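You operate a simulated robot arm through the tools that you are given. There is no shell and no other tool.

You are at the controls of a simulated two-armed robot. One attempt, no reset.

Task
Clamp the burred block in the vice and sand its burr off.
Fine: clamp it before you sand; the pad goes back where it lay; then open the vice and set the block down beside it. Set down upright: sanding pad, burred block. What is to be rubbed or washed off counts as gone when no trace of it is left.
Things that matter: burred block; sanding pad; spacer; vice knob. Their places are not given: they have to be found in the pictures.

It is judged by the outcome, as a careful person would: the job done as asked, and still so three seconds after it is handed in. It fails if anything else is knocked over, pushed out of place, dropped, spilled or broken.

Robot
Two 7-joint arms with fingered hands on one trunk that stands fixed in place. Base frame: the origin is at the foot of the trunk, x ahead of it, y to its left, z up. Lengths are in m, angles in degrees, forces in N, time in s.
The left shoulder is at [0.068, 0.185, 1.164], the right one opposite. With the tool pointing down near the work surface each hand reaches from about 0.1 to 0.84 m from the base axis, measured 20 degrees to its own side. Payload 4 kg a hand.
The TCP of each hand is the grasp point between the finger pads, 0.026 m short of the fingertips. In the tool frame z runs along the fingers and y along their closing line. Largest opening 0.132 m; the body of the gripper starts 0.073 m behind the TCP. The gripper is a hand of 3 fingers: y runs from the thumb to the fingers, the wrist lies at [0, 0, -0.224] in the tool frame, and closing takes about 1.5 s.
Orientation is that of the tool frame in the base frame, as a unit quaternion [w, x, y, z]. With the fingers straight down and closing along the base's y, the tool's x points along the base's -x, its y along +y and its z along -z.

Tools
- The arms move only by the tool drive_tool. It takes "left_motion", "right_motion" or both (then of equal length, played together; a hand with none holds still); each is a list of rows, each a list of 2 entries, a list of its own where there are three numbers: the shift along the base's x, y, z in units of 100 mm (1.0 is 100 mm), then the turn, a rotation vector about the base's x, y, z in units of 120 degrees (1.0 is 120 degrees). In form: [[[dx, dy, dz], [ax, ay, az]], ...]. A call has 1 to 20 rows; each row is the pose to reach, as a shift and turn from the pose commanded when the call began. "left_fingers" and "right_fingers" are, for a hand that has rows, the opening, from 0 (shut) to 1 (fully open), set as the call begins (left out, the last holds). A call with a number of a shift or a turn outside -1 to 1 is refused whole. A row lasts 0.2 s, in which the tool goes at most 0.05 m and 8.6 degrees; a call with a longer step from one row to the next is refused whole, and so is a gripper value outside its range. Where a pose cannot be reached the arm comes as near as it can. A force on the tool above 90 N (or 10 N above the force at the start of the call, whichever is more), or a blocked arm, ends the call early, and 0.2 s more pass. The fingers move at their own pace (about 0.072 m/s each) and stop on an object; they squeeze with about 27 N. The grip force told is the motor's: it shows also when the fingers shut on nothing. Time passes only in rows, and 0.2 s behind the last, so rows that repeat a pose let the fingers close. The reply holds the time, the measured pose of the TCP, the force on the tool along the base axes, the opening and the grip force, in the units named above and with some noise, with the torque about the TCP (base axes, N m) and any sound that the robot's microphone picked up.
- Cameras (640 x 400 px; columns grow to the right, rows downward): "scene" is now at [0.1723, -0.0318, 1.3813]; the picture's right is [-0.35, -0.93, 0.06], its down [-0.65, 0.19, -0.74] and it looks along [0.68, -0.30, -0.67] (base axes); focal length 326 px, centre (320, 200). "left" rides on the left gripper at [-0.062, 0.003, -0.092] in its tool frame; the picture's right is [-0.05, -1.00, 0.00], its down [0.83, -0.04, -0.56] and it looks along [0.55, -0.03, 0.83] (tool axes); focal length 230 px, centre (320, 200). "right" rides on the right gripper at [0.062, 0.003, -0.092] in its tool frame; the picture's right is [-0.05, 1.00, 0.00], its down [-0.83, -0.04, -0.56] and it looks along [-0.55, -0.03, 0.83] (tool axes); focal length 230 px, centre (320, 200).
- capture(camera): a new picture of that camera. The clock stands still meanwhile.
- lift_body(by): slides the trunk up (or, below 0, down) by that many m; the arms and the scene camera ride with it, the base frame stays. It gives what a move gives, with no picture.
- move_fingers(finger1, finger2, thumb_bend, hand): sets how far each is bent, from 0 (flat) to 1 (curled in); at 0.3 the hand is open as for a grip, at 0.7 the pads meet at the TCP. One left out holds its place. A second passes; each finger stops where it meets its share of the squeeze, and holds until it gets a number again. A gripper value or a shape takes the hand back. It gives what a move gives, with no picture; readings hold the bend of each and the force on the fingers (four entries, about 0 where the hand has none), thumb and palm.
- grasp_type(shape, hand): the hand has 3 fingers and takes this shape, open, in about a second: jaw (thumb against the fingers, like two jaws); tri (thumb and two fingers); tip (a fingertip pinch); poke (one finger out to press); point (the index stretched); flat (the hand flat); cup (the hand cupped); fist (a fist). The gripper value then closes the fingers along that shape, each until it touches; the sizes above hold for jaw. It gives what a move gives, with no picture.
- aim_head(pan, tilt): turns the head with the scene camera to pan (to the left, within 86 degrees either way) and tilt (down, from -29 to 69), counted from straight ahead of the robot. It gives what a move gives.
- locate(camera, pixels): for up to 12 pixels [column, row] of the newest picture of that camera ("zoom" is the newest enlarged one), the place [x, y, z] in the base frame of the surface seen there, good to about 0.002 m. The clock stands still meanwhile.
- inspect(camera, box): a new picture of the part [left, top, right, bottom] of that camera's present view, enlarged. The clock stands still meanwhile.
- job_done(): hands the job in; it is judged then, once.

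Leave the grippers open and the arms clear of the work at the hand-in unless told otherwise.

The tools are called after "Call:" as a command line: name --argument value ..., lists and objects as JSON in quotes. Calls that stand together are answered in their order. drive_tool: Moves the arms, as the interface text tells. Its arguments: {"type":"object","properties":{"left_motion":{"type":"array"},"left_fingers":{"type":"number"},"right_motion":{"type":"array"},"right_fingers":{"type":"number"}},"required":[]} The other tools are called the same way: lift_body (by) slides the trunk up or down; grasp_type (shape, hand) gives the hand a shape; move_fingers (finger1, finger2, thumb_bend, hand) moves the fingers one by one; aim_head (pan, tilt) turns the head that bears the scene camera; capture (camera) takes a picture; locate (camera, pixels) gives the place of the surface under pixels of a picture; inspect (camera, box) takes an enlarged picture of a part of a camera's view; job_done () hands the job in.

At the start:

```text
time_s: 0.0
left_tcp_pos: [0.5496, 0.0872, 1.1565]
left_orientation: [-0.001, -0.001, 1.0, 0.0]
left_force: [-0.2, 0.2, 0.2]
left_ft_torque: [-0.03, -0.01, -0.03]
left_grip_width: 0.1319
left_grip_force: 0.0
left_shape: jaw
left_bend: [0.3, 0.3, 0.3]
left_finger forces: [0.0, 0.0, 0.0, 0.0, 0.0, 0.0]
right_tcp_pos: [0.4893, -0.4747, 1.1502]
right_orientation: [0.0, 0.001, 1.0, 0.0]
right_force: [-0.2, 0.6, -0.1]
right_ft_torque: [-0.01, -0.02, 0.02]
right_grip_width: 0.1318
right_grip_force: 0.1
right_shape: jaw
right_bend: [0.3, 0.3, 0.3]
right_finger forces: [0.1, 0.1, 0.0, 0.0, 0.1, 0.1]
trunk travel left (down, up): [-0.2, 0.262]
head pan, tilt: [-20.8, 33.1]
```

scene: 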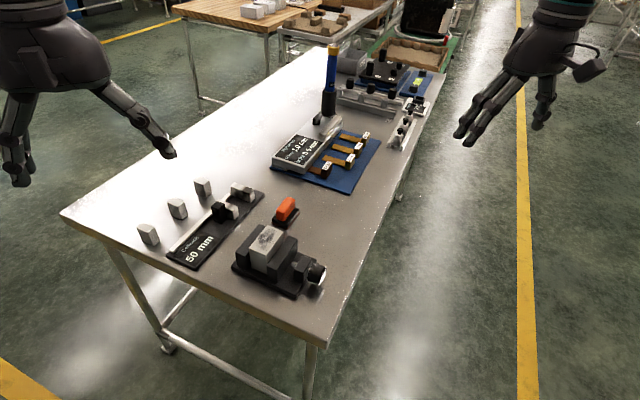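
right: 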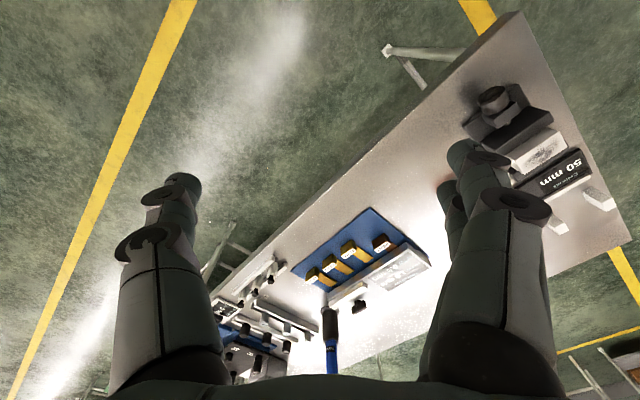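
left: 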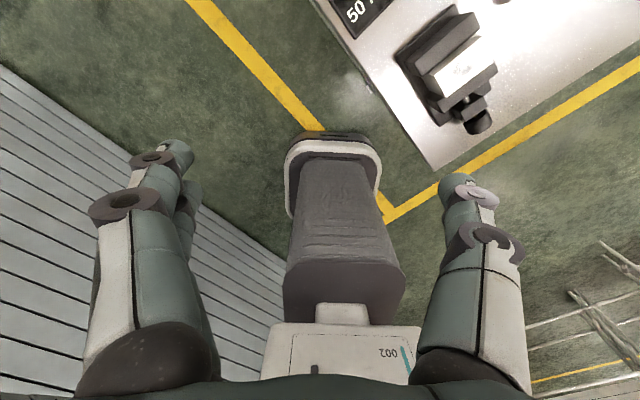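

I see a table with a vice holding a light block near (268,250), an orange-topped pad at (286,210), three small blocks at (148,234), (178,208), (203,188) and a 50 mm caliper/gauge board. I'll zoom in on the vice area first.

Call:
inspect --camera "scene" --box '[210, 180, 350, 310]'

Call:
inspect --camera "scene" --box '[120, 160, 300, 280]'

```text
3.08 times, centred on (280, 245) of scene
```

zoom: 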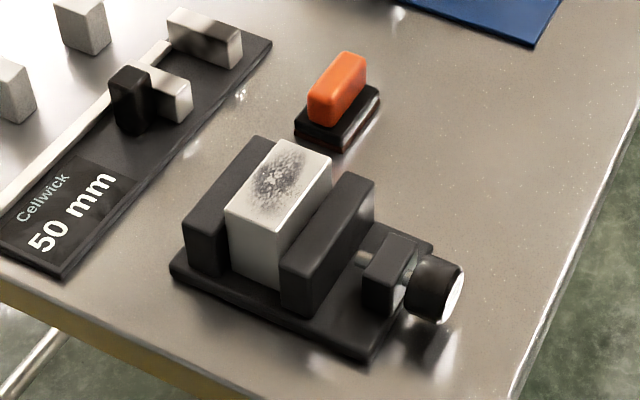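

```text
3.33 times, centred on (210, 220) of scene
```

zoom: 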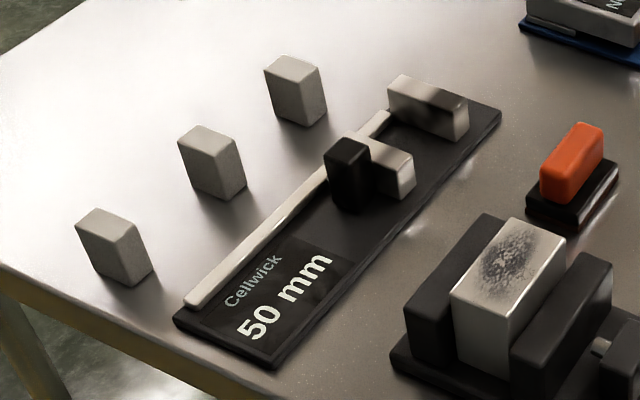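

The block sits between the jaws with the dark burr on its top; the knob is on the right. I'll locate key points on the zoomed pictures by retaking the vice zoom and measuring.

Call:
inspect --camera "scene" --box '[225, 190, 335, 305]'

```text
3.48 times, centred on (280, 248) of scene
```

zoom: 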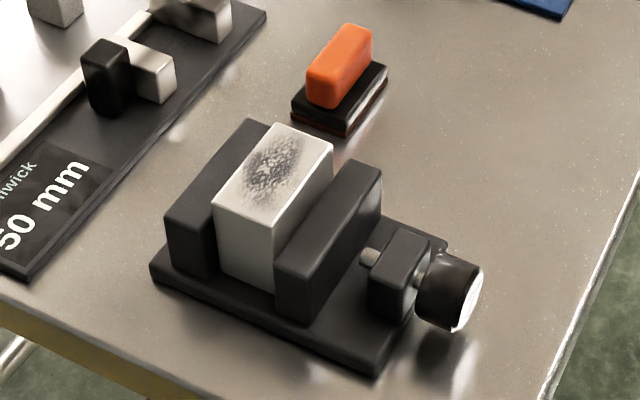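

I measure the block top corners, the jaws, the base, and the knob on this zoom.

Call:
locate --camera "zoom" --pixels '[[272, 127], [330, 143], [217, 200], [272, 217], [272, 165], [168, 215], [246, 122], [352, 165], [378, 172], [280, 265], [310, 275], [216, 245]]'

Call:
locate --camera "zoom" --pixels '[[155, 265], [375, 365], [440, 245], [400, 240], [385, 275], [430, 285], [470, 295], [455, 262], [340, 60], [350, 115], [300, 110], [480, 150]]'

```text
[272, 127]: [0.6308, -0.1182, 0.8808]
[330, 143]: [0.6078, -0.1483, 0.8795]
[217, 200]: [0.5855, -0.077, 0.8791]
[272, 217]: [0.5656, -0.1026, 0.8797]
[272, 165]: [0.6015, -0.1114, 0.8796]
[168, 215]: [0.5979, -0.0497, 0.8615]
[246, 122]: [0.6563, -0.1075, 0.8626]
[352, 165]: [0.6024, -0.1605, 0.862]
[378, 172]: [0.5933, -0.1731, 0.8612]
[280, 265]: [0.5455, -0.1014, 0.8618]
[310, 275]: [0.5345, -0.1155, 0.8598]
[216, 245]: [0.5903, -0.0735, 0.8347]
```

```text
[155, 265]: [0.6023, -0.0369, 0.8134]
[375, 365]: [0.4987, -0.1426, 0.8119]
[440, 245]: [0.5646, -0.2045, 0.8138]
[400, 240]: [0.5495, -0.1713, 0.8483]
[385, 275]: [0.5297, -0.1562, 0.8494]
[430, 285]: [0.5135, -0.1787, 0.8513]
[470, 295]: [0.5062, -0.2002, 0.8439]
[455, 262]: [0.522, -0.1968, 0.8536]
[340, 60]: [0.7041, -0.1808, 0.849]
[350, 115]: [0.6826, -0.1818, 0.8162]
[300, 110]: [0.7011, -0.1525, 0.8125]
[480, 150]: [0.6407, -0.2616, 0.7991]
```

The vice lies about 45° to the base axes on a table near z=0.80. I'll turn the head to view the vice more centrally and look at the rest of the table for the spacer.

Call:
inspect --camera "scene" --box '[250, 40, 450, 190]'

Call:
inspect --camera "left" --box '[320, 0, 560, 150]'

Call:
inspect --camera "right" --box '[420, 60, 640, 250]'

```text
2.67 times, centred on (350, 115) of scene
```

zoom: 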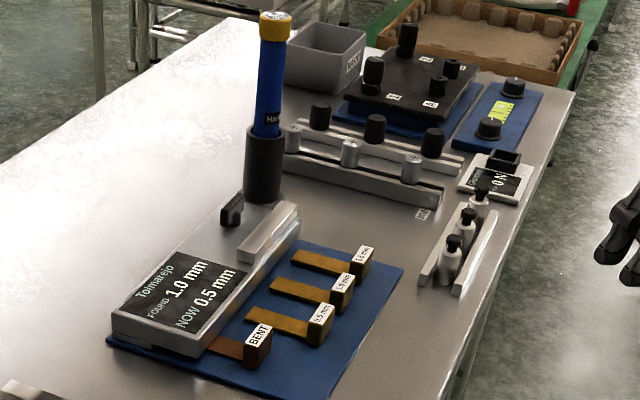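

```text
2.67 times, centred on (440, 75) of left
```

zoom: 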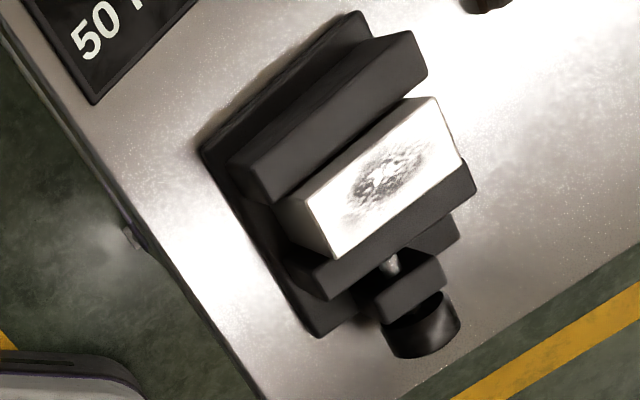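

```text
2.11 times, centred on (530, 155) of right
```

zoom: 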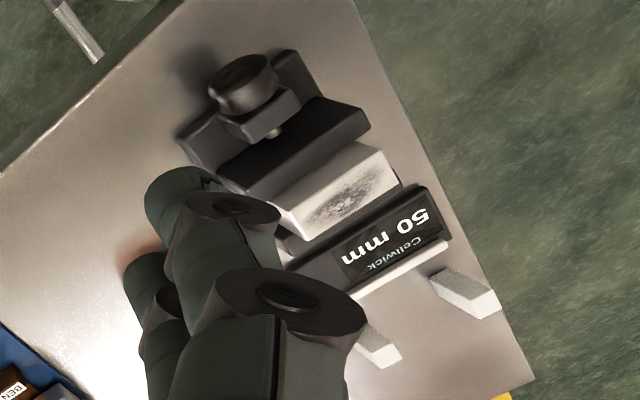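

The block has a visible gap to the left (fixed) jaw, so it's loose and must be clamped. I'll aim the head at the vice for a steeper central view.

Call:
aim_head --pan -10 --tilt 48

Call:
capture --camera "scene"

```text
time_s: 0.8
left_tcp_pos: [0.5502, 0.0859, 1.1564]
left_orientation: [0.0, -0.001, 1.0, 0.0]
left_force: [0.5, -0.5, 0.2]
left_ft_torque: [-0.02, 0.01, 0.0]
left_grip_width: 0.1319
left_grip_force: 0.0
left_shape: jaw
left_bend: [0.3, 0.3, 0.3]
left_finger forces: [0.0, 0.0, 0.0, 0.0, 0.0, 0.0]
right_tcp_pos: [0.4883, -0.4737, 1.1492]
right_orientation: [0.0, 0.0, 1.0, 0.0]
right_force: [-0.3, -0.5, -0.4]
right_ft_torque: [-0.04, -0.01, -0.01]
right_grip_width: 0.1321
right_grip_force: 0.0
right_shape: jaw
right_bend: [0.3, 0.3, 0.3]
right_finger forces: [0.0, 0.0, 0.0, 0.0, 0.0, 0.0]
trunk travel left (down, up): [-0.2, 0.262]
head pan, tilt: [-10.0, 48.0]
```

```text
taken
```

scene: 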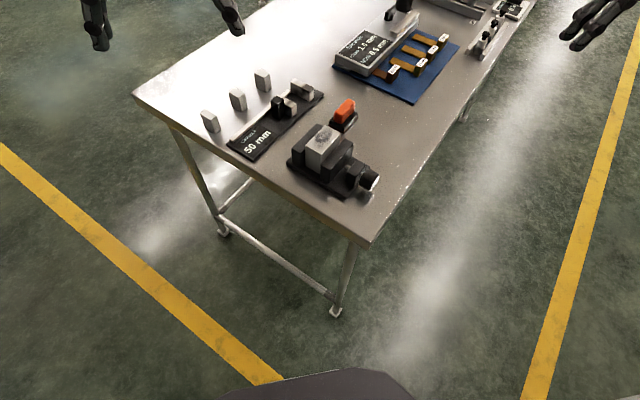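

The vice is now around (325,158). I'll zoom on it and the pad.

Call:
inspect --camera "scene" --box '[280, 90, 390, 210]'

```text
3.33 times, centred on (335, 150) of scene
```

zoom: 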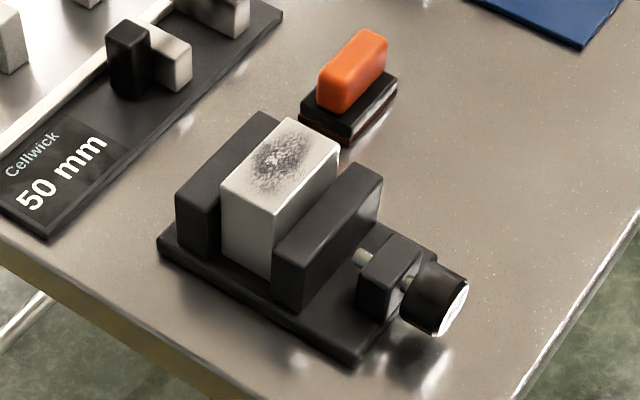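

I measure corner points of vice jaws, block, base, knob and table edge.

Call:
locate --camera "zoom" --pixels '[[290, 122], [335, 139], [225, 186], [276, 202], [181, 192], [262, 115], [357, 167], [379, 179], [277, 256], [301, 267], [228, 247], [268, 270]]'

Call:
locate --camera "zoom" --pixels '[[380, 240], [417, 253], [362, 268], [396, 283], [415, 270], [440, 268], [462, 290], [450, 310], [420, 310], [360, 258], [340, 360], [520, 390]]'

Call:
locate --camera "zoom" --pixels '[[322, 68], [368, 33], [384, 42], [340, 78], [352, 55], [302, 103], [350, 125], [393, 85], [352, 135], [300, 115], [634, 215], [560, 330]]'

```text
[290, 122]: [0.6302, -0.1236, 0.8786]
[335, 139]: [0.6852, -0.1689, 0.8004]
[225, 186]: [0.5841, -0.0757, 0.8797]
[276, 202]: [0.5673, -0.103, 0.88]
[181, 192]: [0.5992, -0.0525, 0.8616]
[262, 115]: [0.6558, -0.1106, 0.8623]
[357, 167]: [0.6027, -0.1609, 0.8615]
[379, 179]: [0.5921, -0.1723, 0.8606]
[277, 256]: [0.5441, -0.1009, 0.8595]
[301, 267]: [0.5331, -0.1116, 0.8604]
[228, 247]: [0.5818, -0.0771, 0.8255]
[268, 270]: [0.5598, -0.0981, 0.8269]
```

```text
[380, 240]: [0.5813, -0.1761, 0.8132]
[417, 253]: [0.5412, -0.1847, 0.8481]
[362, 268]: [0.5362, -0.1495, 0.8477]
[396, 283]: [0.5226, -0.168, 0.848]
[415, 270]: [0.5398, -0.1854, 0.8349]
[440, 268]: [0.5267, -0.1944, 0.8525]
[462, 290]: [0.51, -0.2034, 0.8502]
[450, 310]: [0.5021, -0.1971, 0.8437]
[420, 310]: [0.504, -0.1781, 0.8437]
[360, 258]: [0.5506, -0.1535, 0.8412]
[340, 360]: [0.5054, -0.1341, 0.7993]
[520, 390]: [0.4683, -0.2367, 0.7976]
```

```text
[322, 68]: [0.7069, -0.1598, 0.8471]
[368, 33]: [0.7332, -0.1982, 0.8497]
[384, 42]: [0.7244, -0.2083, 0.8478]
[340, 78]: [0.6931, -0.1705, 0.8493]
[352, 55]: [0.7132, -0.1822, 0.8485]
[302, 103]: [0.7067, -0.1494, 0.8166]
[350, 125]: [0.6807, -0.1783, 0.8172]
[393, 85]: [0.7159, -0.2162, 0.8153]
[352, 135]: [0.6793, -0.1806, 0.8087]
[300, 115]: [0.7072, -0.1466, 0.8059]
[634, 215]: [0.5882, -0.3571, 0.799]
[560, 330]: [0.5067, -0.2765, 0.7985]
```

The knob axis is about parallel to (0.71,0.71,0) and the table edge runs beyond it. I'll look closely at the gauge plate and small blocks to identify which could be the spacer.

Call:
inspect --camera "scene" --box '[190, 60, 330, 165]'

Call:
inspect --camera "scene" --box '[300, 115, 360, 190]'

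```text
3.81 times, centred on (260, 112) of scene
```

zoom: 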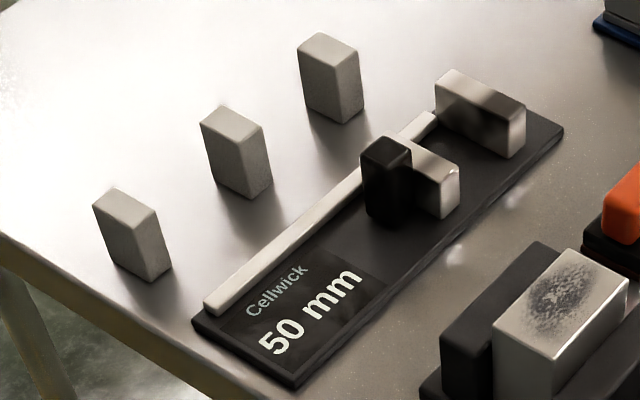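

```text
5.33 times, centred on (330, 152) of scene
```

zoom: 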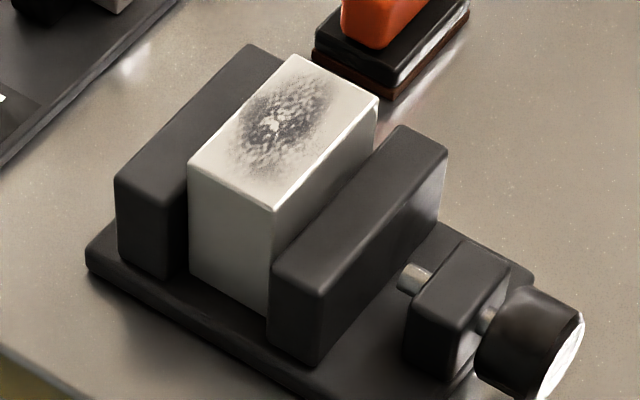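

I locate edges on this 5.33x zoom to measure the gaps on each side of the block.

Call:
locate --camera "zoom" --pixels '[[193, 168], [270, 207], [374, 102], [298, 60], [120, 180], [160, 195], [185, 175], [245, 50], [280, 62], [278, 268], [400, 130], [438, 148]]'

Call:
locate --camera "zoom" --pixels '[[195, 265], [260, 300], [165, 265], [240, 310], [415, 265], [410, 285], [490, 305], [484, 328], [520, 300], [500, 330], [560, 340], [570, 310]]'

```text
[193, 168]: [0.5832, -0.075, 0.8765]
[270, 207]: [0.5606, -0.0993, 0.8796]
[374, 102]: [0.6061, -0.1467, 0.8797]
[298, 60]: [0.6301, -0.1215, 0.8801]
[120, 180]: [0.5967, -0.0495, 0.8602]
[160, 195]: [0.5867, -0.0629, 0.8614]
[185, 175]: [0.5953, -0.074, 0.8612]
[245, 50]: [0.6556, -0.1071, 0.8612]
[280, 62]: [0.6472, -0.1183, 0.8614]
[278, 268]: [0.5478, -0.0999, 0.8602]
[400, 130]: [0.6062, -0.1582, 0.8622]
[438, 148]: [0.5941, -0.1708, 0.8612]
```

```text
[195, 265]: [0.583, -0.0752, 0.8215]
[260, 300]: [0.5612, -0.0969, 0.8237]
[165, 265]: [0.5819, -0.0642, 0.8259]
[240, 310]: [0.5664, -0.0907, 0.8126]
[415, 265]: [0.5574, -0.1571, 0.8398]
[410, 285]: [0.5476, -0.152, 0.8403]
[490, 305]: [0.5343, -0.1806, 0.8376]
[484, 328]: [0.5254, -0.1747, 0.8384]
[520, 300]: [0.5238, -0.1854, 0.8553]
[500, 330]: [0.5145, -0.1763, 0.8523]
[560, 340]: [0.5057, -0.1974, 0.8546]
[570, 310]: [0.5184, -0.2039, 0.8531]
```

The block is about 34 mm wide with roughly 9 mm gap each side; the knob axis is at about z=0.8355, sw≈0.4995. I'll start bringing the right hand round to point horizontally along (0.71,0.71,0) behind the knob, turning 45° in this call while moving.

Call:
drive_tool --right_motion '[[[-0.05, 0.15, -0.12], [0.0442, -0.0442, 0]], [[-0.1, 0.3, -0.23], [0.0884, -0.0884, 0]], [[-0.15, 0.45, -0.35], [0.1326, -0.1326, 0]], [[-0.2, 0.6, -0.47], [0.1768, -0.1768, 0]], [[-0.25, 0.75, -0.58], [0.221, -0.221, 0]], [[-0.3, 0.9, -0.7], [0.2652, -0.2652, 0]]]'

```text
time_s: 2.2
left_tcp_pos: [0.5505, 0.0865, 1.1558]
left_orientation: [-0.001, -0.002, 1.0, 0.0]
left_force: [0.1, -0.2, -0.5]
left_ft_torque: [0.01, 0.0, 0.02]
left_grip_width: 0.1318
left_grip_force: 0.0
left_shape: jaw
left_bend: [0.3, 0.3, 0.3]
left_finger forces: [0.0, 0.0, 0.1, 0.0, 0.0, 0.1]
right_tcp_pos: [0.4581, -0.3858, 1.08]
right_orientation: [0.272, 0.0, 0.923, 0.272]
right_force: [0.0, -0.3, 0.1]
right_ft_torque: [-0.01, 0.01, 0.01]
right_grip_width: 0.1316
right_grip_force: 0.1
right_shape: jaw
right_bend: [0.3, 0.3, 0.3]
right_finger forces: [0.0, 0.1, 0.0, 0.0, 0.1, 0.0]
trunk travel left (down, up): [-0.2, 0.262]
head pan, tilt: [-10.0, 48.0]
```

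The turn went as commanded. I continue with the other 45°, ending near (0.43,-0.296,1.01).

Call:
drive_tool --right_motion '[[[-0.05, 0.15, -0.12], [0.0442, -0.0442, 0]], [[-0.1, 0.3, -0.23], [0.0884, -0.0884, 0]], [[-0.15, 0.45, -0.35], [0.1326, -0.1326, 0]], [[-0.2, 0.6, -0.47], [0.1768, -0.1768, 0]], [[-0.25, 0.75, -0.58], [0.221, -0.221, 0]], [[-0.3, 0.9, -0.7], [0.2652, -0.2652, 0]]]'

Call:
capture --camera "scene"

Call:
capture --camera "right"

```text
time_s: 3.6
left_tcp_pos: [0.5494, 0.0868, 1.156]
left_orientation: [0.0, 0.0, 1.0, 0.0]
left_force: [-0.2, -0.5, -0.3]
left_ft_torque: [-0.02, -0.02, 0.0]
left_grip_width: 0.1317
left_grip_force: 0.1
left_shape: jaw
left_bend: [0.3, 0.3, 0.3]
left_finger forces: [0.0, 0.1, 0.0, 0.0, 0.0, 0.1]
right_tcp_pos: [0.4288, -0.294, 1.0115]
right_orientation: [0.501, 0.0, 0.706, 0.501]
right_force: [1.0, -0.3, 0.4]
right_ft_torque: [0.01, 0.0, 0.01]
right_grip_width: 0.1321
right_grip_force: 0.0
right_shape: jaw
right_bend: [0.3, 0.3, 0.3]
right_finger forces: [0.1, 0.0, 0.0, 0.1, 0.0, 0.0]
trunk travel left (down, up): [-0.2, 0.262]
head pan, tilt: [-10.0, 48.0]
```

```text
taken
```

scene: 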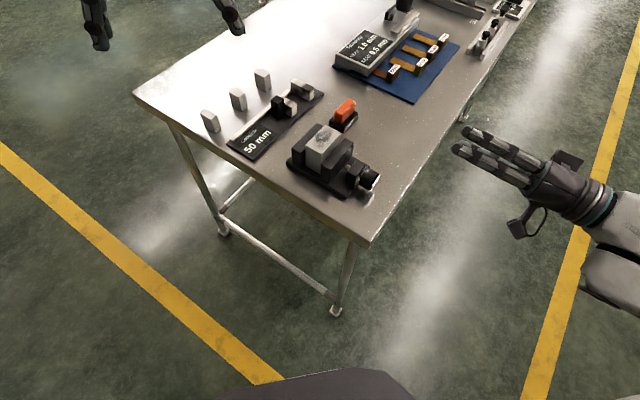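

```text
taken
```

right: 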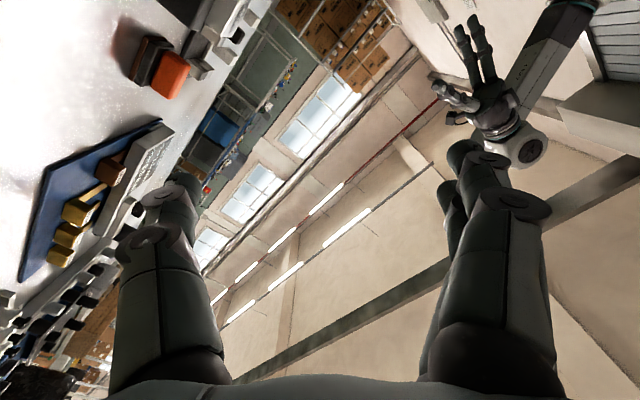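

Let me zoom in on the right hand to see how its thumb, fingers and camera stand.

Call:
inspect --camera "scene" --box '[440, 110, 640, 300]'

```text
2.11 times, centred on (540, 205) of scene
```

zoom: 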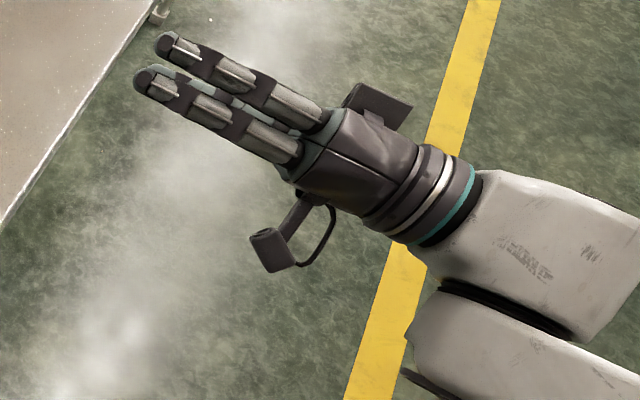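

The hand points horizontally with fingers up-left and thumb down-right (closing line 45° up). I'll roll it −45° so the closing line is horizontal, and come down behind the knob axis to about (0.445,-0.261,0.924), with opening 0.5.

Call:
drive_tool --right_motion '[[[0.027, 0.054, -0.146], [-0.0442, -0.0442, 0]], [[0.054, 0.109, -0.292], [-0.0884, -0.0884, 0]], [[0.081, 0.163, -0.4375], [-0.1326, -0.1326, 0]], [[0.109, 0.218, -0.583], [-0.1768, -0.1768, 0]], [[0.136, 0.272, -0.729], [-0.221, -0.221, 0]], [[0.163, 0.327, -0.875], [-0.2652, -0.2652, 0]], [[0.163, 0.327, -0.875], [-0.2652, -0.2652, 0]]]' --right_fingers 0.5

Call:
capture --camera "scene"

```text
time_s: 5.2
left_tcp_pos: [0.5494, 0.0867, 1.1564]
left_orientation: [0.0, -0.001, 1.0, 0.0]
left_force: [0.8, 0.7, 0.2]
left_ft_torque: [0.0, 0.04, 0.01]
left_grip_width: 0.132
left_grip_force: 0.0
left_shape: jaw
left_bend: [0.3, 0.3, 0.3]
left_finger forces: [0.1, 0.1, 0.1, 0.0, 0.1, 0.0]
right_tcp_pos: [0.445, -0.2637, 0.922]
right_orientation: [0.653, -0.27, 0.653, 0.27]
right_force: [-0.4, -0.3, -0.5]
right_ft_torque: [-0.03, 0.0, -0.02]
right_grip_width: 0.0667
right_grip_force: 0.1
right_shape: jaw
right_bend: [0.73, 0.73, 0.7]
right_finger forces: [0.0, 0.0, 0.0, 0.0, 0.0, 0.0]
trunk travel left (down, up): [-0.2, 0.262]
head pan, tilt: [-10.0, 48.0]
```

```text
taken
```

scene: 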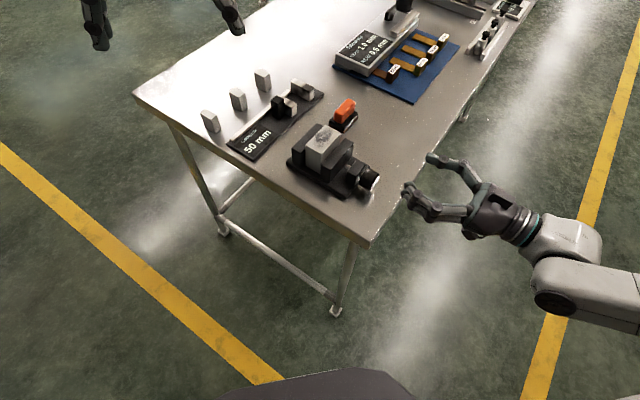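

The hand now faces the knob with the closing line level. Zoom to see finger alignment with the knob.

Call:
inspect --camera "scene" --box '[300, 110, 520, 260]'

Call:
capture --camera "right"

```text
2.67 times, centred on (410, 185) of scene
```

zoom: 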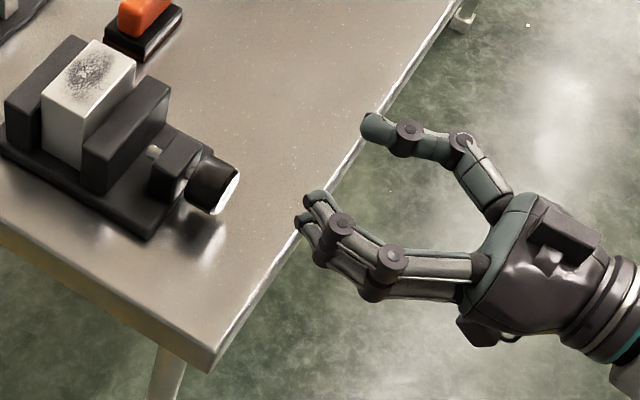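

```text
taken
```

right: 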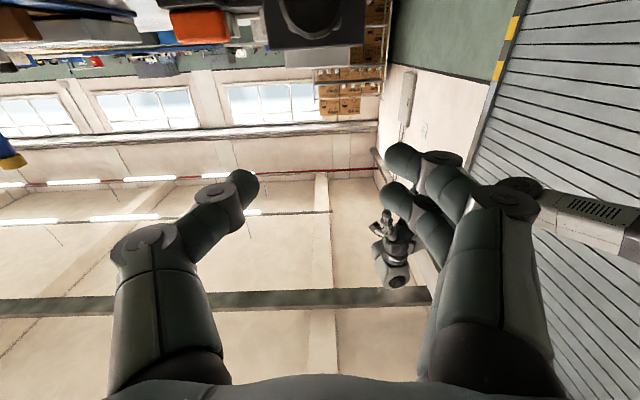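

The fingers bow outward, so rolling about the knob axis close to the table would hit it with the knuckles. I'll look at the "tip" (fingertip pinch) shape as an alternative for gripping the knob from above.

Call:
grasp_type --hand "right" --shape "tip"

Call:
inspect --camera "scene" --box '[340, 110, 560, 260]'

Call:
capture --camera "right"

```text
time_s: 6.1
left_tcp_pos: [0.5499, 0.0862, 1.1565]
left_orientation: [0.0, -0.001, 1.0, 0.0]
left_force: [0.1, -0.2, 1.3]
left_ft_torque: [-0.02, 0.0, 0.03]
left_grip_width: 0.1318
left_grip_force: 0.0
left_shape: jaw
left_bend: [0.3, 0.3, 0.3]
left_finger forces: [0.1, 0.0, 0.1, 0.0, 0.0, 0.1]
right_tcp_pos: [0.4445, -0.262, 0.9213]
right_orientation: [0.654, -0.27, 0.654, 0.27]
right_force: [0.1, 0.0, 0.2]
right_ft_torque: [0.01, -0.02, -0.03]
right_grip_width: 0.1319
right_grip_force: 0.1
right_shape: tip
right_bend: [0.3, 0.3, 0.3]
right_finger forces: [0.0, 0.1, 0.1, 0.0, 0.0, 0.1]
trunk travel left (down, up): [-0.2, 0.262]
head pan, tilt: [-10.0, 48.0]
```

```text
2.67 times, centred on (450, 185) of scene
```

zoom: 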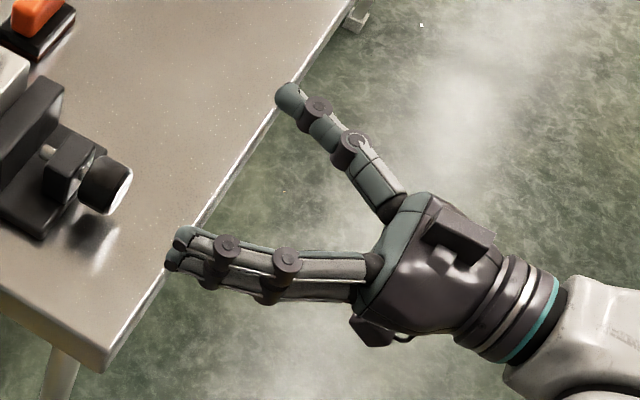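

```text
taken
```

right: 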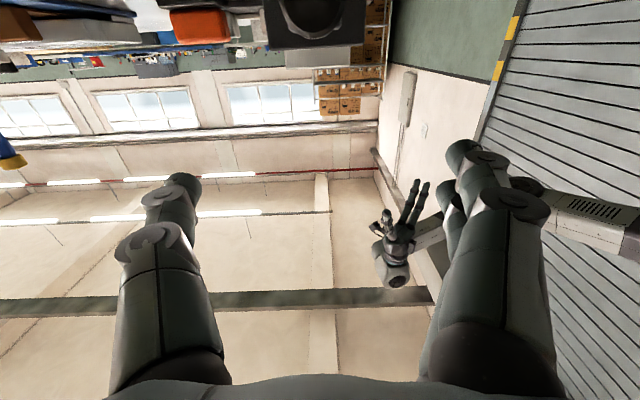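

Open "tip" looks the same as jaw. I'll partially close it to about 0.3 (40 mm) to see which fingers close and how.

Call:
drive_tool --right_motion '[[[0, 0, 0], [0, 0, 0]], [[0, 0, 0], [0, 0, 0]], [[0, 0, 0], [0, 0, 0]], [[0, 0, 0], [0, 0, 0]], [[0, 0, 0], [0, 0, 0]], [[0, 0, 0], [0, 0, 0]]]' --right_fingers 0.3

Call:
inspect --camera "scene" --box '[340, 110, 560, 260]'

Call:
capture --camera "right"

```text
time_s: 7.5
left_tcp_pos: [0.5502, 0.0866, 1.156]
left_orientation: [0.0, -0.001, 1.0, 0.0]
left_force: [0.4, 0.1, 0.1]
left_ft_torque: [-0.05, -0.01, -0.02]
left_grip_width: 0.1319
left_grip_force: 0.0
left_shape: jaw
left_bend: [0.3, 0.3, 0.3]
left_finger forces: [0.1, 0.0, 0.0, 0.1, 0.0, 0.0]
right_tcp_pos: [0.4448, -0.2617, 0.9221]
right_orientation: [0.653, -0.271, 0.653, 0.271]
right_force: [-0.1, -0.6, -0.1]
right_ft_torque: [-0.03, 0.02, 0.01]
right_grip_width: 0.0402
right_grip_force: 0.1
right_shape: tip
right_bend: [0.73, 0.73, 0.7]
right_finger forces: [0.0, 0.0, 0.0, 0.0, 0.0, 0.0]
trunk travel left (down, up): [-0.2, 0.262]
head pan, tilt: [-10.0, 48.0]
```

```text
2.67 times, centred on (450, 185) of scene
```

zoom: 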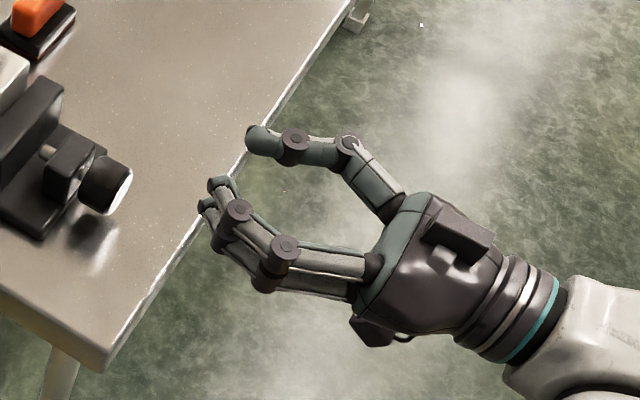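

```text
taken
```

right: 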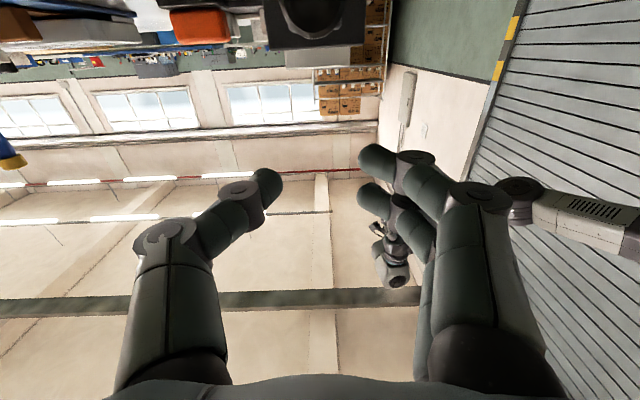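

Both fingers close in this shape too. I've decided to grip the knob from straight above in the jaw shape (tool x along the screw axis) and swing the hand sideways about the screw axis. Back to jaw shape, then turn the hand +90° about (-0.707,0.707,0) in two calls.

Call:
grasp_type --hand "right" --shape "jaw"

Call:
drive_tool --right_motion '[[[0, 0, 0.1], [-0.0442, 0.0442, 0]], [[0, 0, 0.2], [-0.0884, 0.0884, 0]], [[0, 0, 0.3], [-0.1326, 0.1326, 0]], [[0, 0, 0.35], [-0.1768, 0.1768, 0]], [[0, 0, 0.4], [-0.221, 0.221, 0]], [[0, 0, 0.4], [-0.2652, 0.2652, 0]], [[0, 0, 0.4], [-0.3094, 0.3094, 0]], [[0, 0, 0.4], [-0.3536, 0.3536, 0]], [[0, 0, 0.4], [-0.3978, 0.3978, 0]], [[0, 0, 0.4], [-0.442, 0.442, 0]], [[0, 0, 0.4], [-0.4862, 0.4862, 0]], [[0, 0, 0.4], [-0.5303, 0.5303, 0]]]' --right_fingers 0.5

Call:
capture --camera "right"

Call:
capture --camera "scene"

```text
time_s: 8.4
left_tcp_pos: [0.5497, 0.0862, 1.1564]
left_orientation: [0.0, 0.0, 1.0, 0.0]
left_force: [-0.6, 0.3, -0.4]
left_ft_torque: [-0.01, -0.05, -0.01]
left_grip_width: 0.1319
left_grip_force: 0.1
left_shape: jaw
left_bend: [0.3, 0.3, 0.3]
left_finger forces: [0.0, 0.0, 0.0, 0.1, 0.0, 0.0]
right_tcp_pos: [0.4457, -0.261, 0.9217]
right_orientation: [0.653, -0.27, 0.653, 0.27]
right_force: [0.7, -0.2, 0.3]
right_ft_torque: [0.01, 0.0, 0.0]
right_grip_width: 0.1321
right_grip_force: 0.0
right_shape: jaw
right_bend: [0.3, 0.3, 0.3]
right_finger forces: [0.0, 0.0, 0.0, 0.1, 0.0, 0.0]
trunk travel left (down, up): [-0.2, 0.262]
head pan, tilt: [-10.0, 48.0]
```

```text
time_s: 11.0
left_tcp_pos: [0.5512, 0.088, 1.1558]
left_orientation: [-0.001, -0.001, 1.0, -0.001]
left_force: [0.5, 0.2, -0.6]
left_ft_torque: [0.01, -0.02, 0.0]
left_grip_width: 0.132
left_grip_force: 0.0
left_shape: jaw
left_bend: [0.3, 0.3, 0.3]
left_finger forces: [0.1, 0.1, 0.1, 0.2, 0.0, 0.1]
right_tcp_pos: [0.4461, -0.2631, 0.962]
right_orientation: [-0.001, -0.382, 0.924, -0.001]
right_force: [-0.6, 0.1, -0.3]
right_ft_torque: [-0.02, 0.02, 0.0]
right_grip_width: 0.0667
right_grip_force: 0.0
right_shape: jaw
right_bend: [0.73, 0.73, 0.7]
right_finger forces: [0.1, 0.1, 0.0, 0.0, 0.0, 0.1]
right hand out of reach, approached as far as the arm can: row 9
trunk travel left (down, up): [-0.2, 0.262]
head pan, tilt: [-10.0, 48.0]
```

```text
taken
```

right: 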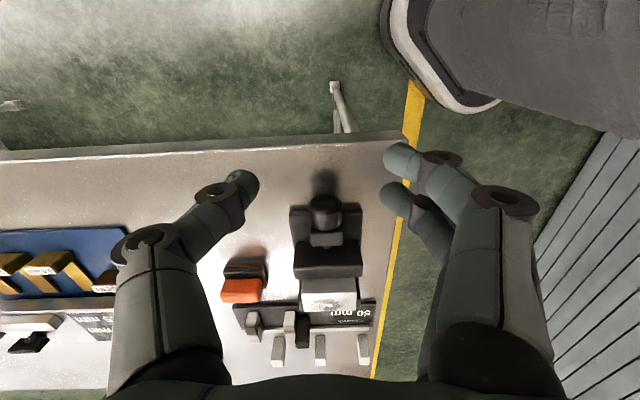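

```text
taken
```

scene: 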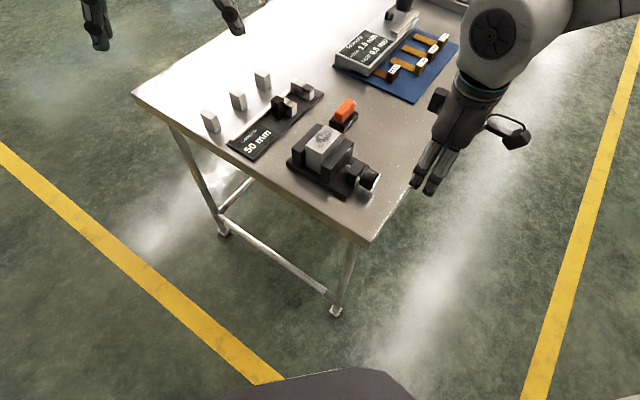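

The hand now points straight down, with the vice in the right camera's view. I'll move over the knob to about (0.512,-0.194,0.942).

Call:
drive_tool --right_motion '[[[0.165, 0.17, -0.05], [0, 0, 0]], [[0.33, 0.34, -0.1], [0, 0, 0]], [[0.495, 0.51, -0.15], [0, 0, 0]], [[0.66, 0.68, -0.2], [0, 0, 0]], [[0.66, 0.68, -0.2], [0, 0, 0]]]'

Call:
capture --camera "right"

Call:
inspect --camera "scene" --box '[280, 80, 440, 220]'

```text
time_s: 12.2
left_tcp_pos: [0.5481, 0.0869, 1.1569]
left_orientation: [0.0, -0.001, 1.0, 0.0]
left_force: [0.0, -0.3, -0.4]
left_ft_torque: [0.01, -0.02, 0.04]
left_grip_width: 0.1319
left_grip_force: 0.1
left_shape: jaw
left_bend: [0.3, 0.3, 0.3]
left_finger forces: [0.0, 0.1, 0.1, 0.0, 0.1, 0.0]
right_tcp_pos: [0.5101, -0.1937, 0.9431]
right_orientation: [0.0, -0.383, 0.924, 0.0]
right_force: [-0.1, 0.1, 0.1]
right_ft_torque: [-0.04, 0.0, -0.05]
right_grip_width: 0.0665
right_grip_force: 0.1
right_shape: jaw
right_bend: [0.73, 0.73, 0.7]
right_finger forces: [0.0, 0.0, 0.0, 0.0, 0.0, 0.0]
trunk travel left (down, up): [-0.2, 0.262]
head pan, tilt: [-10.0, 48.0]
```

```text
taken
```

right: 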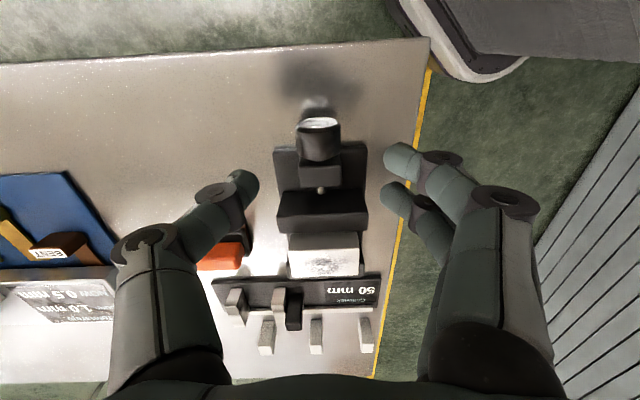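

```text
2.86 times, centred on (360, 150) of scene
```

zoom: 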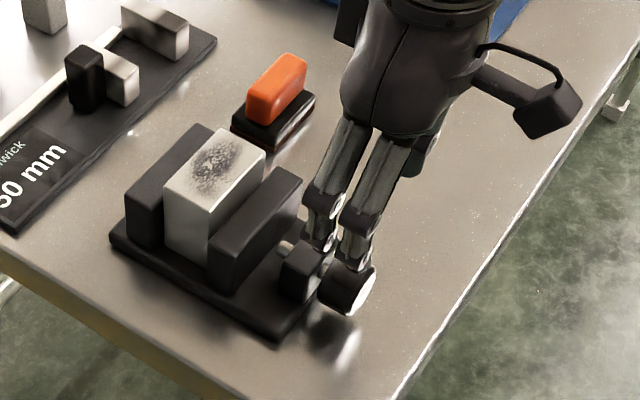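

I zoom the right camera on the knob and vice to measure the knob from this view.

Call:
inspect --camera "right" --box '[250, 80, 400, 290]'

```text
1.90 times, centred on (325, 185) of right
```

zoom: 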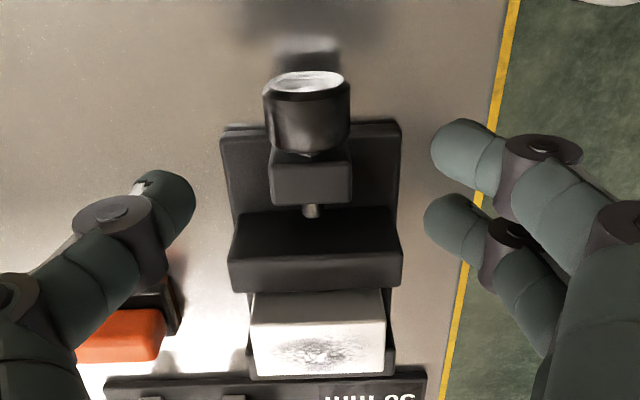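

Call:
locate --camera "zoom" --pixels '[[268, 98], [308, 100], [348, 100], [270, 140], [308, 150], [345, 140], [310, 125], [310, 88], [270, 195], [350, 195], [310, 210], [315, 250]]'

Call:
locate --camera "zoom" --pixels '[[232, 255], [400, 250], [315, 285], [255, 325], [383, 320], [255, 372], [383, 370], [230, 160], [395, 160], [380, 340], [241, 340], [315, 340]]'

```text
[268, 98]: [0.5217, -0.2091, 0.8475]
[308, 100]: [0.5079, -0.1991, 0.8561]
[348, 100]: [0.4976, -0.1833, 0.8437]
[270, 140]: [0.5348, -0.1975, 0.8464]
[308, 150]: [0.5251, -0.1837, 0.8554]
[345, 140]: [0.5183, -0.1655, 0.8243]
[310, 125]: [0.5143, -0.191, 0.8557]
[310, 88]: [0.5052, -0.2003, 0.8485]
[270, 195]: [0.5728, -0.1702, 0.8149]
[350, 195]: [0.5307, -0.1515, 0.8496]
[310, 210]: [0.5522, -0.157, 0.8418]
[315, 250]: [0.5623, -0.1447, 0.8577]
```

```text
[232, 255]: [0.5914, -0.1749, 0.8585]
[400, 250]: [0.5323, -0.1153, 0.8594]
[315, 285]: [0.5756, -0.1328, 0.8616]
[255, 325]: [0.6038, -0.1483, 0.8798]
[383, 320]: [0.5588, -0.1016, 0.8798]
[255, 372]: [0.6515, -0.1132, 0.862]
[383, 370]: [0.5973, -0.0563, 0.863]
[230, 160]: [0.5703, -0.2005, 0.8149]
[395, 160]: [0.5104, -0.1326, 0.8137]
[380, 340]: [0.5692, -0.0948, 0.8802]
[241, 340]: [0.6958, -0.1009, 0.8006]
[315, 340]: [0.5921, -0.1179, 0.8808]
```

The knob axis is at about sw=0.500, z≈0.836, radius 0.020, spanning su −0.2415…−0.217. I'll descend over it with the fingers straddling (opening 66 mm), to TCP z≈0.8485.

Call:
drive_tool --right_motion '[[[0.024, 0.004, -0.2], [0, 0, 0]], [[0.024, 0.004, -0.4], [0, 0, 0]], [[0.024, 0.004, -0.6], [0, 0, 0]], [[0.024, 0.004, -0.75], [0, 0, 0]], [[0.024, 0.004, -0.85], [0, 0, 0]], [[0.024, 0.004, -0.937], [0, 0, 0]], [[0.024, 0.004, -0.937], [0, 0, 0]]]'

Call:
capture --camera "right"

Call:
inspect --camera "scene" --box '[280, 80, 440, 220]'

```text
time_s: 13.8
left_tcp_pos: [0.5507, 0.0879, 1.1559]
left_orientation: [0.0, -0.001, 1.0, 0.0]
left_force: [-1.1, -0.3, 0.0]
left_ft_torque: [-0.01, -0.02, 0.01]
left_grip_width: 0.1318
left_grip_force: 0.1
left_shape: jaw
left_bend: [0.3, 0.3, 0.3]
left_finger forces: [0.0, 0.0, 0.0, 0.1, 0.0, 0.0]
right_tcp_pos: [0.5146, -0.193, 0.848]
right_orientation: [0.0, -0.383, 0.924, 0.001]
right_force: [-0.1, 0.8, -0.5]
right_ft_torque: [-0.01, 0.0, -0.01]
right_grip_width: 0.0666
right_grip_force: 0.0
right_shape: jaw
right_bend: [0.73, 0.73, 0.7]
right_finger forces: [0.0, 0.1, 0.0, 0.0, 0.0, 0.1]
trunk travel left (down, up): [-0.2, 0.262]
head pan, tilt: [-10.0, 48.0]
```

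```text
taken
```

right: 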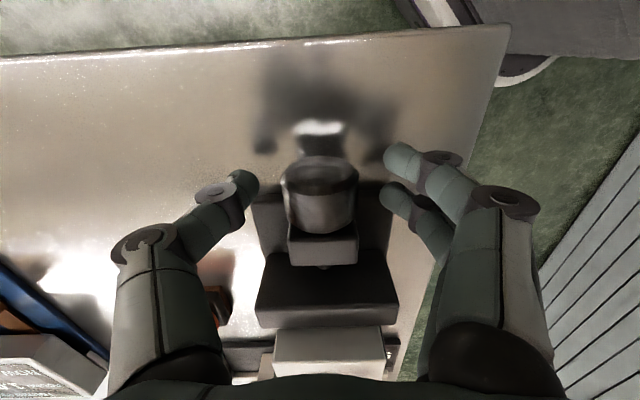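

```text
2.86 times, centred on (360, 150) of scene
```

zoom: 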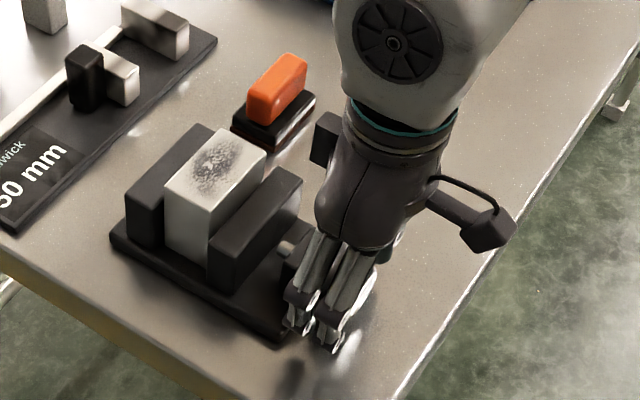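

The fingers straddle the knob well. Now I tilt the hand −36° about the screw axis with opening about 53 mm, ready for the first tightening stroke.

Call:
drive_tool --right_motion '[[[-0.0115, 0.0115, -0.001], [-0.0424, -0.0424, 0]], [[-0.023, 0.023, -0.004], [-0.0849, -0.0849, 0]], [[-0.034, 0.034, -0.009], [-0.1273, -0.1273, 0]], [[-0.044, 0.044, -0.016], [-0.1697, -0.1697, 0]], [[-0.054, 0.054, -0.025], [-0.2121, -0.2121, 0]], [[-0.054, 0.054, -0.025], [-0.2121, -0.2121, 0]]]' --right_fingers 0.4

Call:
capture --camera "right"

Call:
inspect --camera "scene" --box '[280, 80, 440, 220]'

```text
time_s: 15.2
left_tcp_pos: [0.5493, 0.0878, 1.1557]
left_orientation: [0.0, 0.0, 1.0, 0.0]
left_force: [0.7, -0.6, 1.8]
left_ft_torque: [0.02, -0.02, 0.02]
left_grip_width: 0.1323
left_grip_force: 0.1
left_shape: jaw
left_bend: [0.3, 0.3, 0.3]
left_finger forces: [0.0, 0.1, 0.0, 0.1, 0.1, 0.0]
right_tcp_pos: [0.5065, -0.1943, 0.849]
right_orientation: [0.12, -0.364, 0.879, -0.285]
right_force: [0.0, -0.1, -0.1]
right_ft_torque: [-0.02, 0.0, -0.04]
right_grip_width: 0.0532
right_grip_force: 0.1
right_shape: jaw
right_bend: [0.73, 0.73, 0.7]
right_finger forces: [0.0, 0.0, 0.0, 0.0, 0.0, 0.1]
right hand out of reach, approached as far as the arm can: row 5, 6
trunk travel left (down, up): [-0.2, 0.262]
head pan, tilt: [-10.0, 48.0]
```

```text
taken
```

right: 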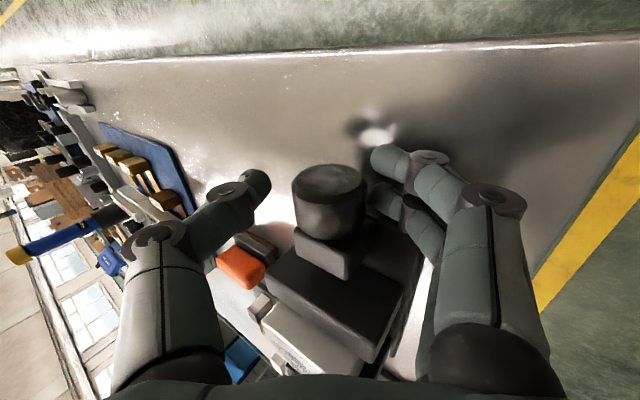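

```text
2.86 times, centred on (360, 150) of scene
```

zoom: 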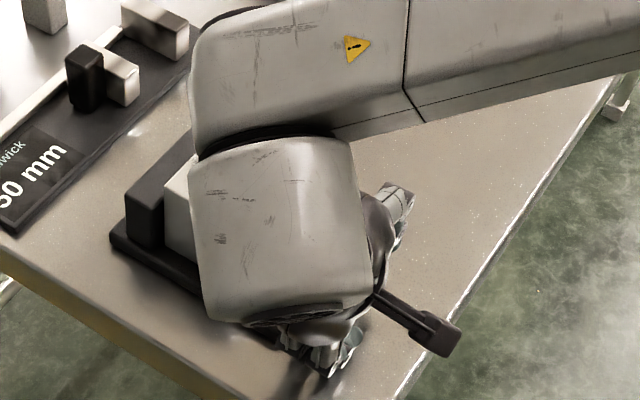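

At −36° the arm couldn't quite reach (position off ~6 mm). I'll back off to −27° and close on the knob there.

Call:
drive_tool --right_motion '[[[0.006, -0.006, 0.006], [0.0265, 0.0265, 0]], [[0.012, -0.012, 0.011], [0.053, 0.053, 0]], [[0.012, -0.012, 0.011], [0.053, 0.053, 0]]]'

Call:
inspect --camera "right" --box '[220, 120, 460, 280]'

```text
time_s: 16.0
left_tcp_pos: [0.55, 0.087, 1.1552]
left_orientation: [0.001, -0.001, 1.0, 0.0]
left_force: [-0.3, 0.1, 1.0]
left_ft_torque: [-0.02, 0.02, -0.02]
left_grip_width: 0.1319
left_grip_force: 0.0
left_shape: jaw
left_bend: [0.3, 0.3, 0.3]
left_finger forces: [0.0, 0.1, 0.0, 0.0, 0.0, 0.1]
right_tcp_pos: [0.5089, -0.1961, 0.85]
right_orientation: [0.089, -0.372, 0.899, -0.215]
right_force: [-0.4, 0.0, 0.0]
right_ft_torque: [-0.02, -0.01, 0.03]
right_grip_width: 0.053
right_grip_force: 0.0
right_shape: jaw
right_bend: [0.73, 0.73, 0.7]
right_finger forces: [0.0, 0.0, 0.0, 0.0, 0.0, 0.0]
trunk travel left (down, up): [-0.2, 0.262]
head pan, tilt: [-10.0, 48.0]
```

```text
2.50 times, centred on (340, 200) of right
```

zoom: 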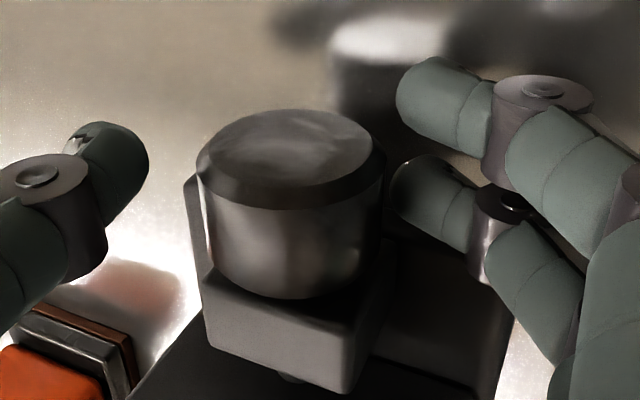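

The hand ended ~7 mm off in y; knob sits closer to the two fingers. I'll correct the position by (+0.001,+0.0065,−0.003).

Call:
drive_tool --right_motion '[[[0.005, 0.033, -0.015], [0, 0, 0]], [[0.01, 0.065, -0.03], [0, 0, 0]], [[0.01, 0.065, -0.03], [0, 0, 0]]]'

Call:
inspect --camera "right" --box '[220, 120, 460, 280]'

```text
time_s: 16.8
left_tcp_pos: [0.5479, 0.0885, 1.1565]
left_orientation: [-0.001, -0.001, 1.0, 0.0]
left_force: [0.1, 0.1, -1.0]
left_ft_torque: [-0.01, 0.02, -0.02]
left_grip_width: 0.132
left_grip_force: 0.0
left_shape: jaw
left_bend: [0.3, 0.3, 0.3]
left_finger forces: [0.0, 0.1, 0.0, 0.0, 0.1, 0.0]
right_tcp_pos: [0.5089, -0.1899, 0.8472]
right_orientation: [0.09, -0.372, 0.899, -0.215]
right_force: [-0.8, -0.5, -0.1]
right_ft_torque: [-0.02, -0.03, 0.0]
right_grip_width: 0.0532
right_grip_force: 0.1
right_shape: jaw
right_bend: [0.73, 0.73, 0.7]
right_finger forces: [0.0, 0.1, 0.0, 0.1, 0.0, 0.0]
trunk travel left (down, up): [-0.2, 0.262]
head pan, tilt: [-10.0, 48.0]
```

```text
2.50 times, centred on (340, 200) of right
```

zoom: 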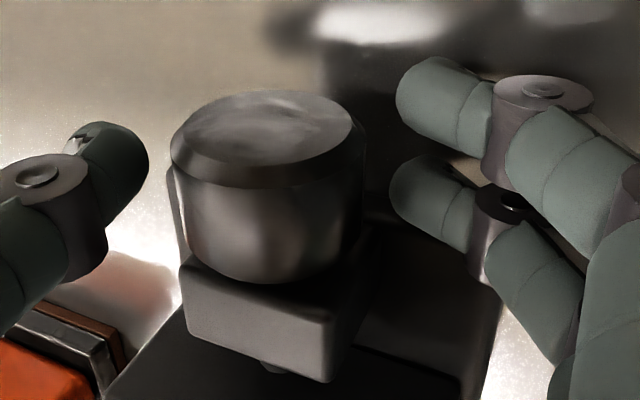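

The knob is now centred between thumb and fingers. Close the grip.

Call:
drive_tool --right_motion '[[[0, 0, 0], [0, 0, 0]], [[0, 0, 0], [0, 0, 0]], [[0, 0, 0], [0, 0, 0]], [[0, 0, 0], [0, 0, 0]], [[0, 0, 0], [0, 0, 0]]]' --right_fingers 0

Call:
inspect --camera "right" --box '[220, 120, 460, 280]'

```text
time_s: 18.0
left_tcp_pos: [0.5508, 0.0871, 1.1551]
left_orientation: [-0.001, -0.001, 1.0, 0.0]
left_force: [-0.7, 1.1, -0.4]
left_ft_torque: [0.01, 0.01, 0.03]
left_grip_width: 0.1319
left_grip_force: 0.1
left_shape: jaw
left_bend: [0.3, 0.3, 0.3]
left_finger forces: [0.0, 0.0, 0.1, 0.0, 0.1, 0.1]
right_tcp_pos: [0.5096, -0.1893, 0.846]
right_orientation: [0.089, -0.372, 0.898, -0.216]
right_force: [0.3, -1.7, -2.7]
right_ft_torque: [-0.03, 0.03, 0.03]
right_grip_width: 0.0328
right_grip_force: 26.4
right_shape: jaw
right_bend: [0.73, 0.73, 0.7]
right_finger forces: [12.5, 12.6, 0.1, 0.1, 24.0, 0.0]
trunk travel left (down, up): [-0.2, 0.262]
head pan, tilt: [-10.0, 48.0]
```

```text
2.50 times, centred on (340, 200) of right
```

zoom: 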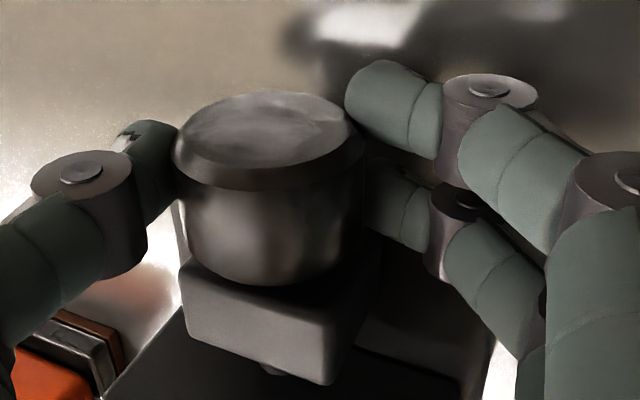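

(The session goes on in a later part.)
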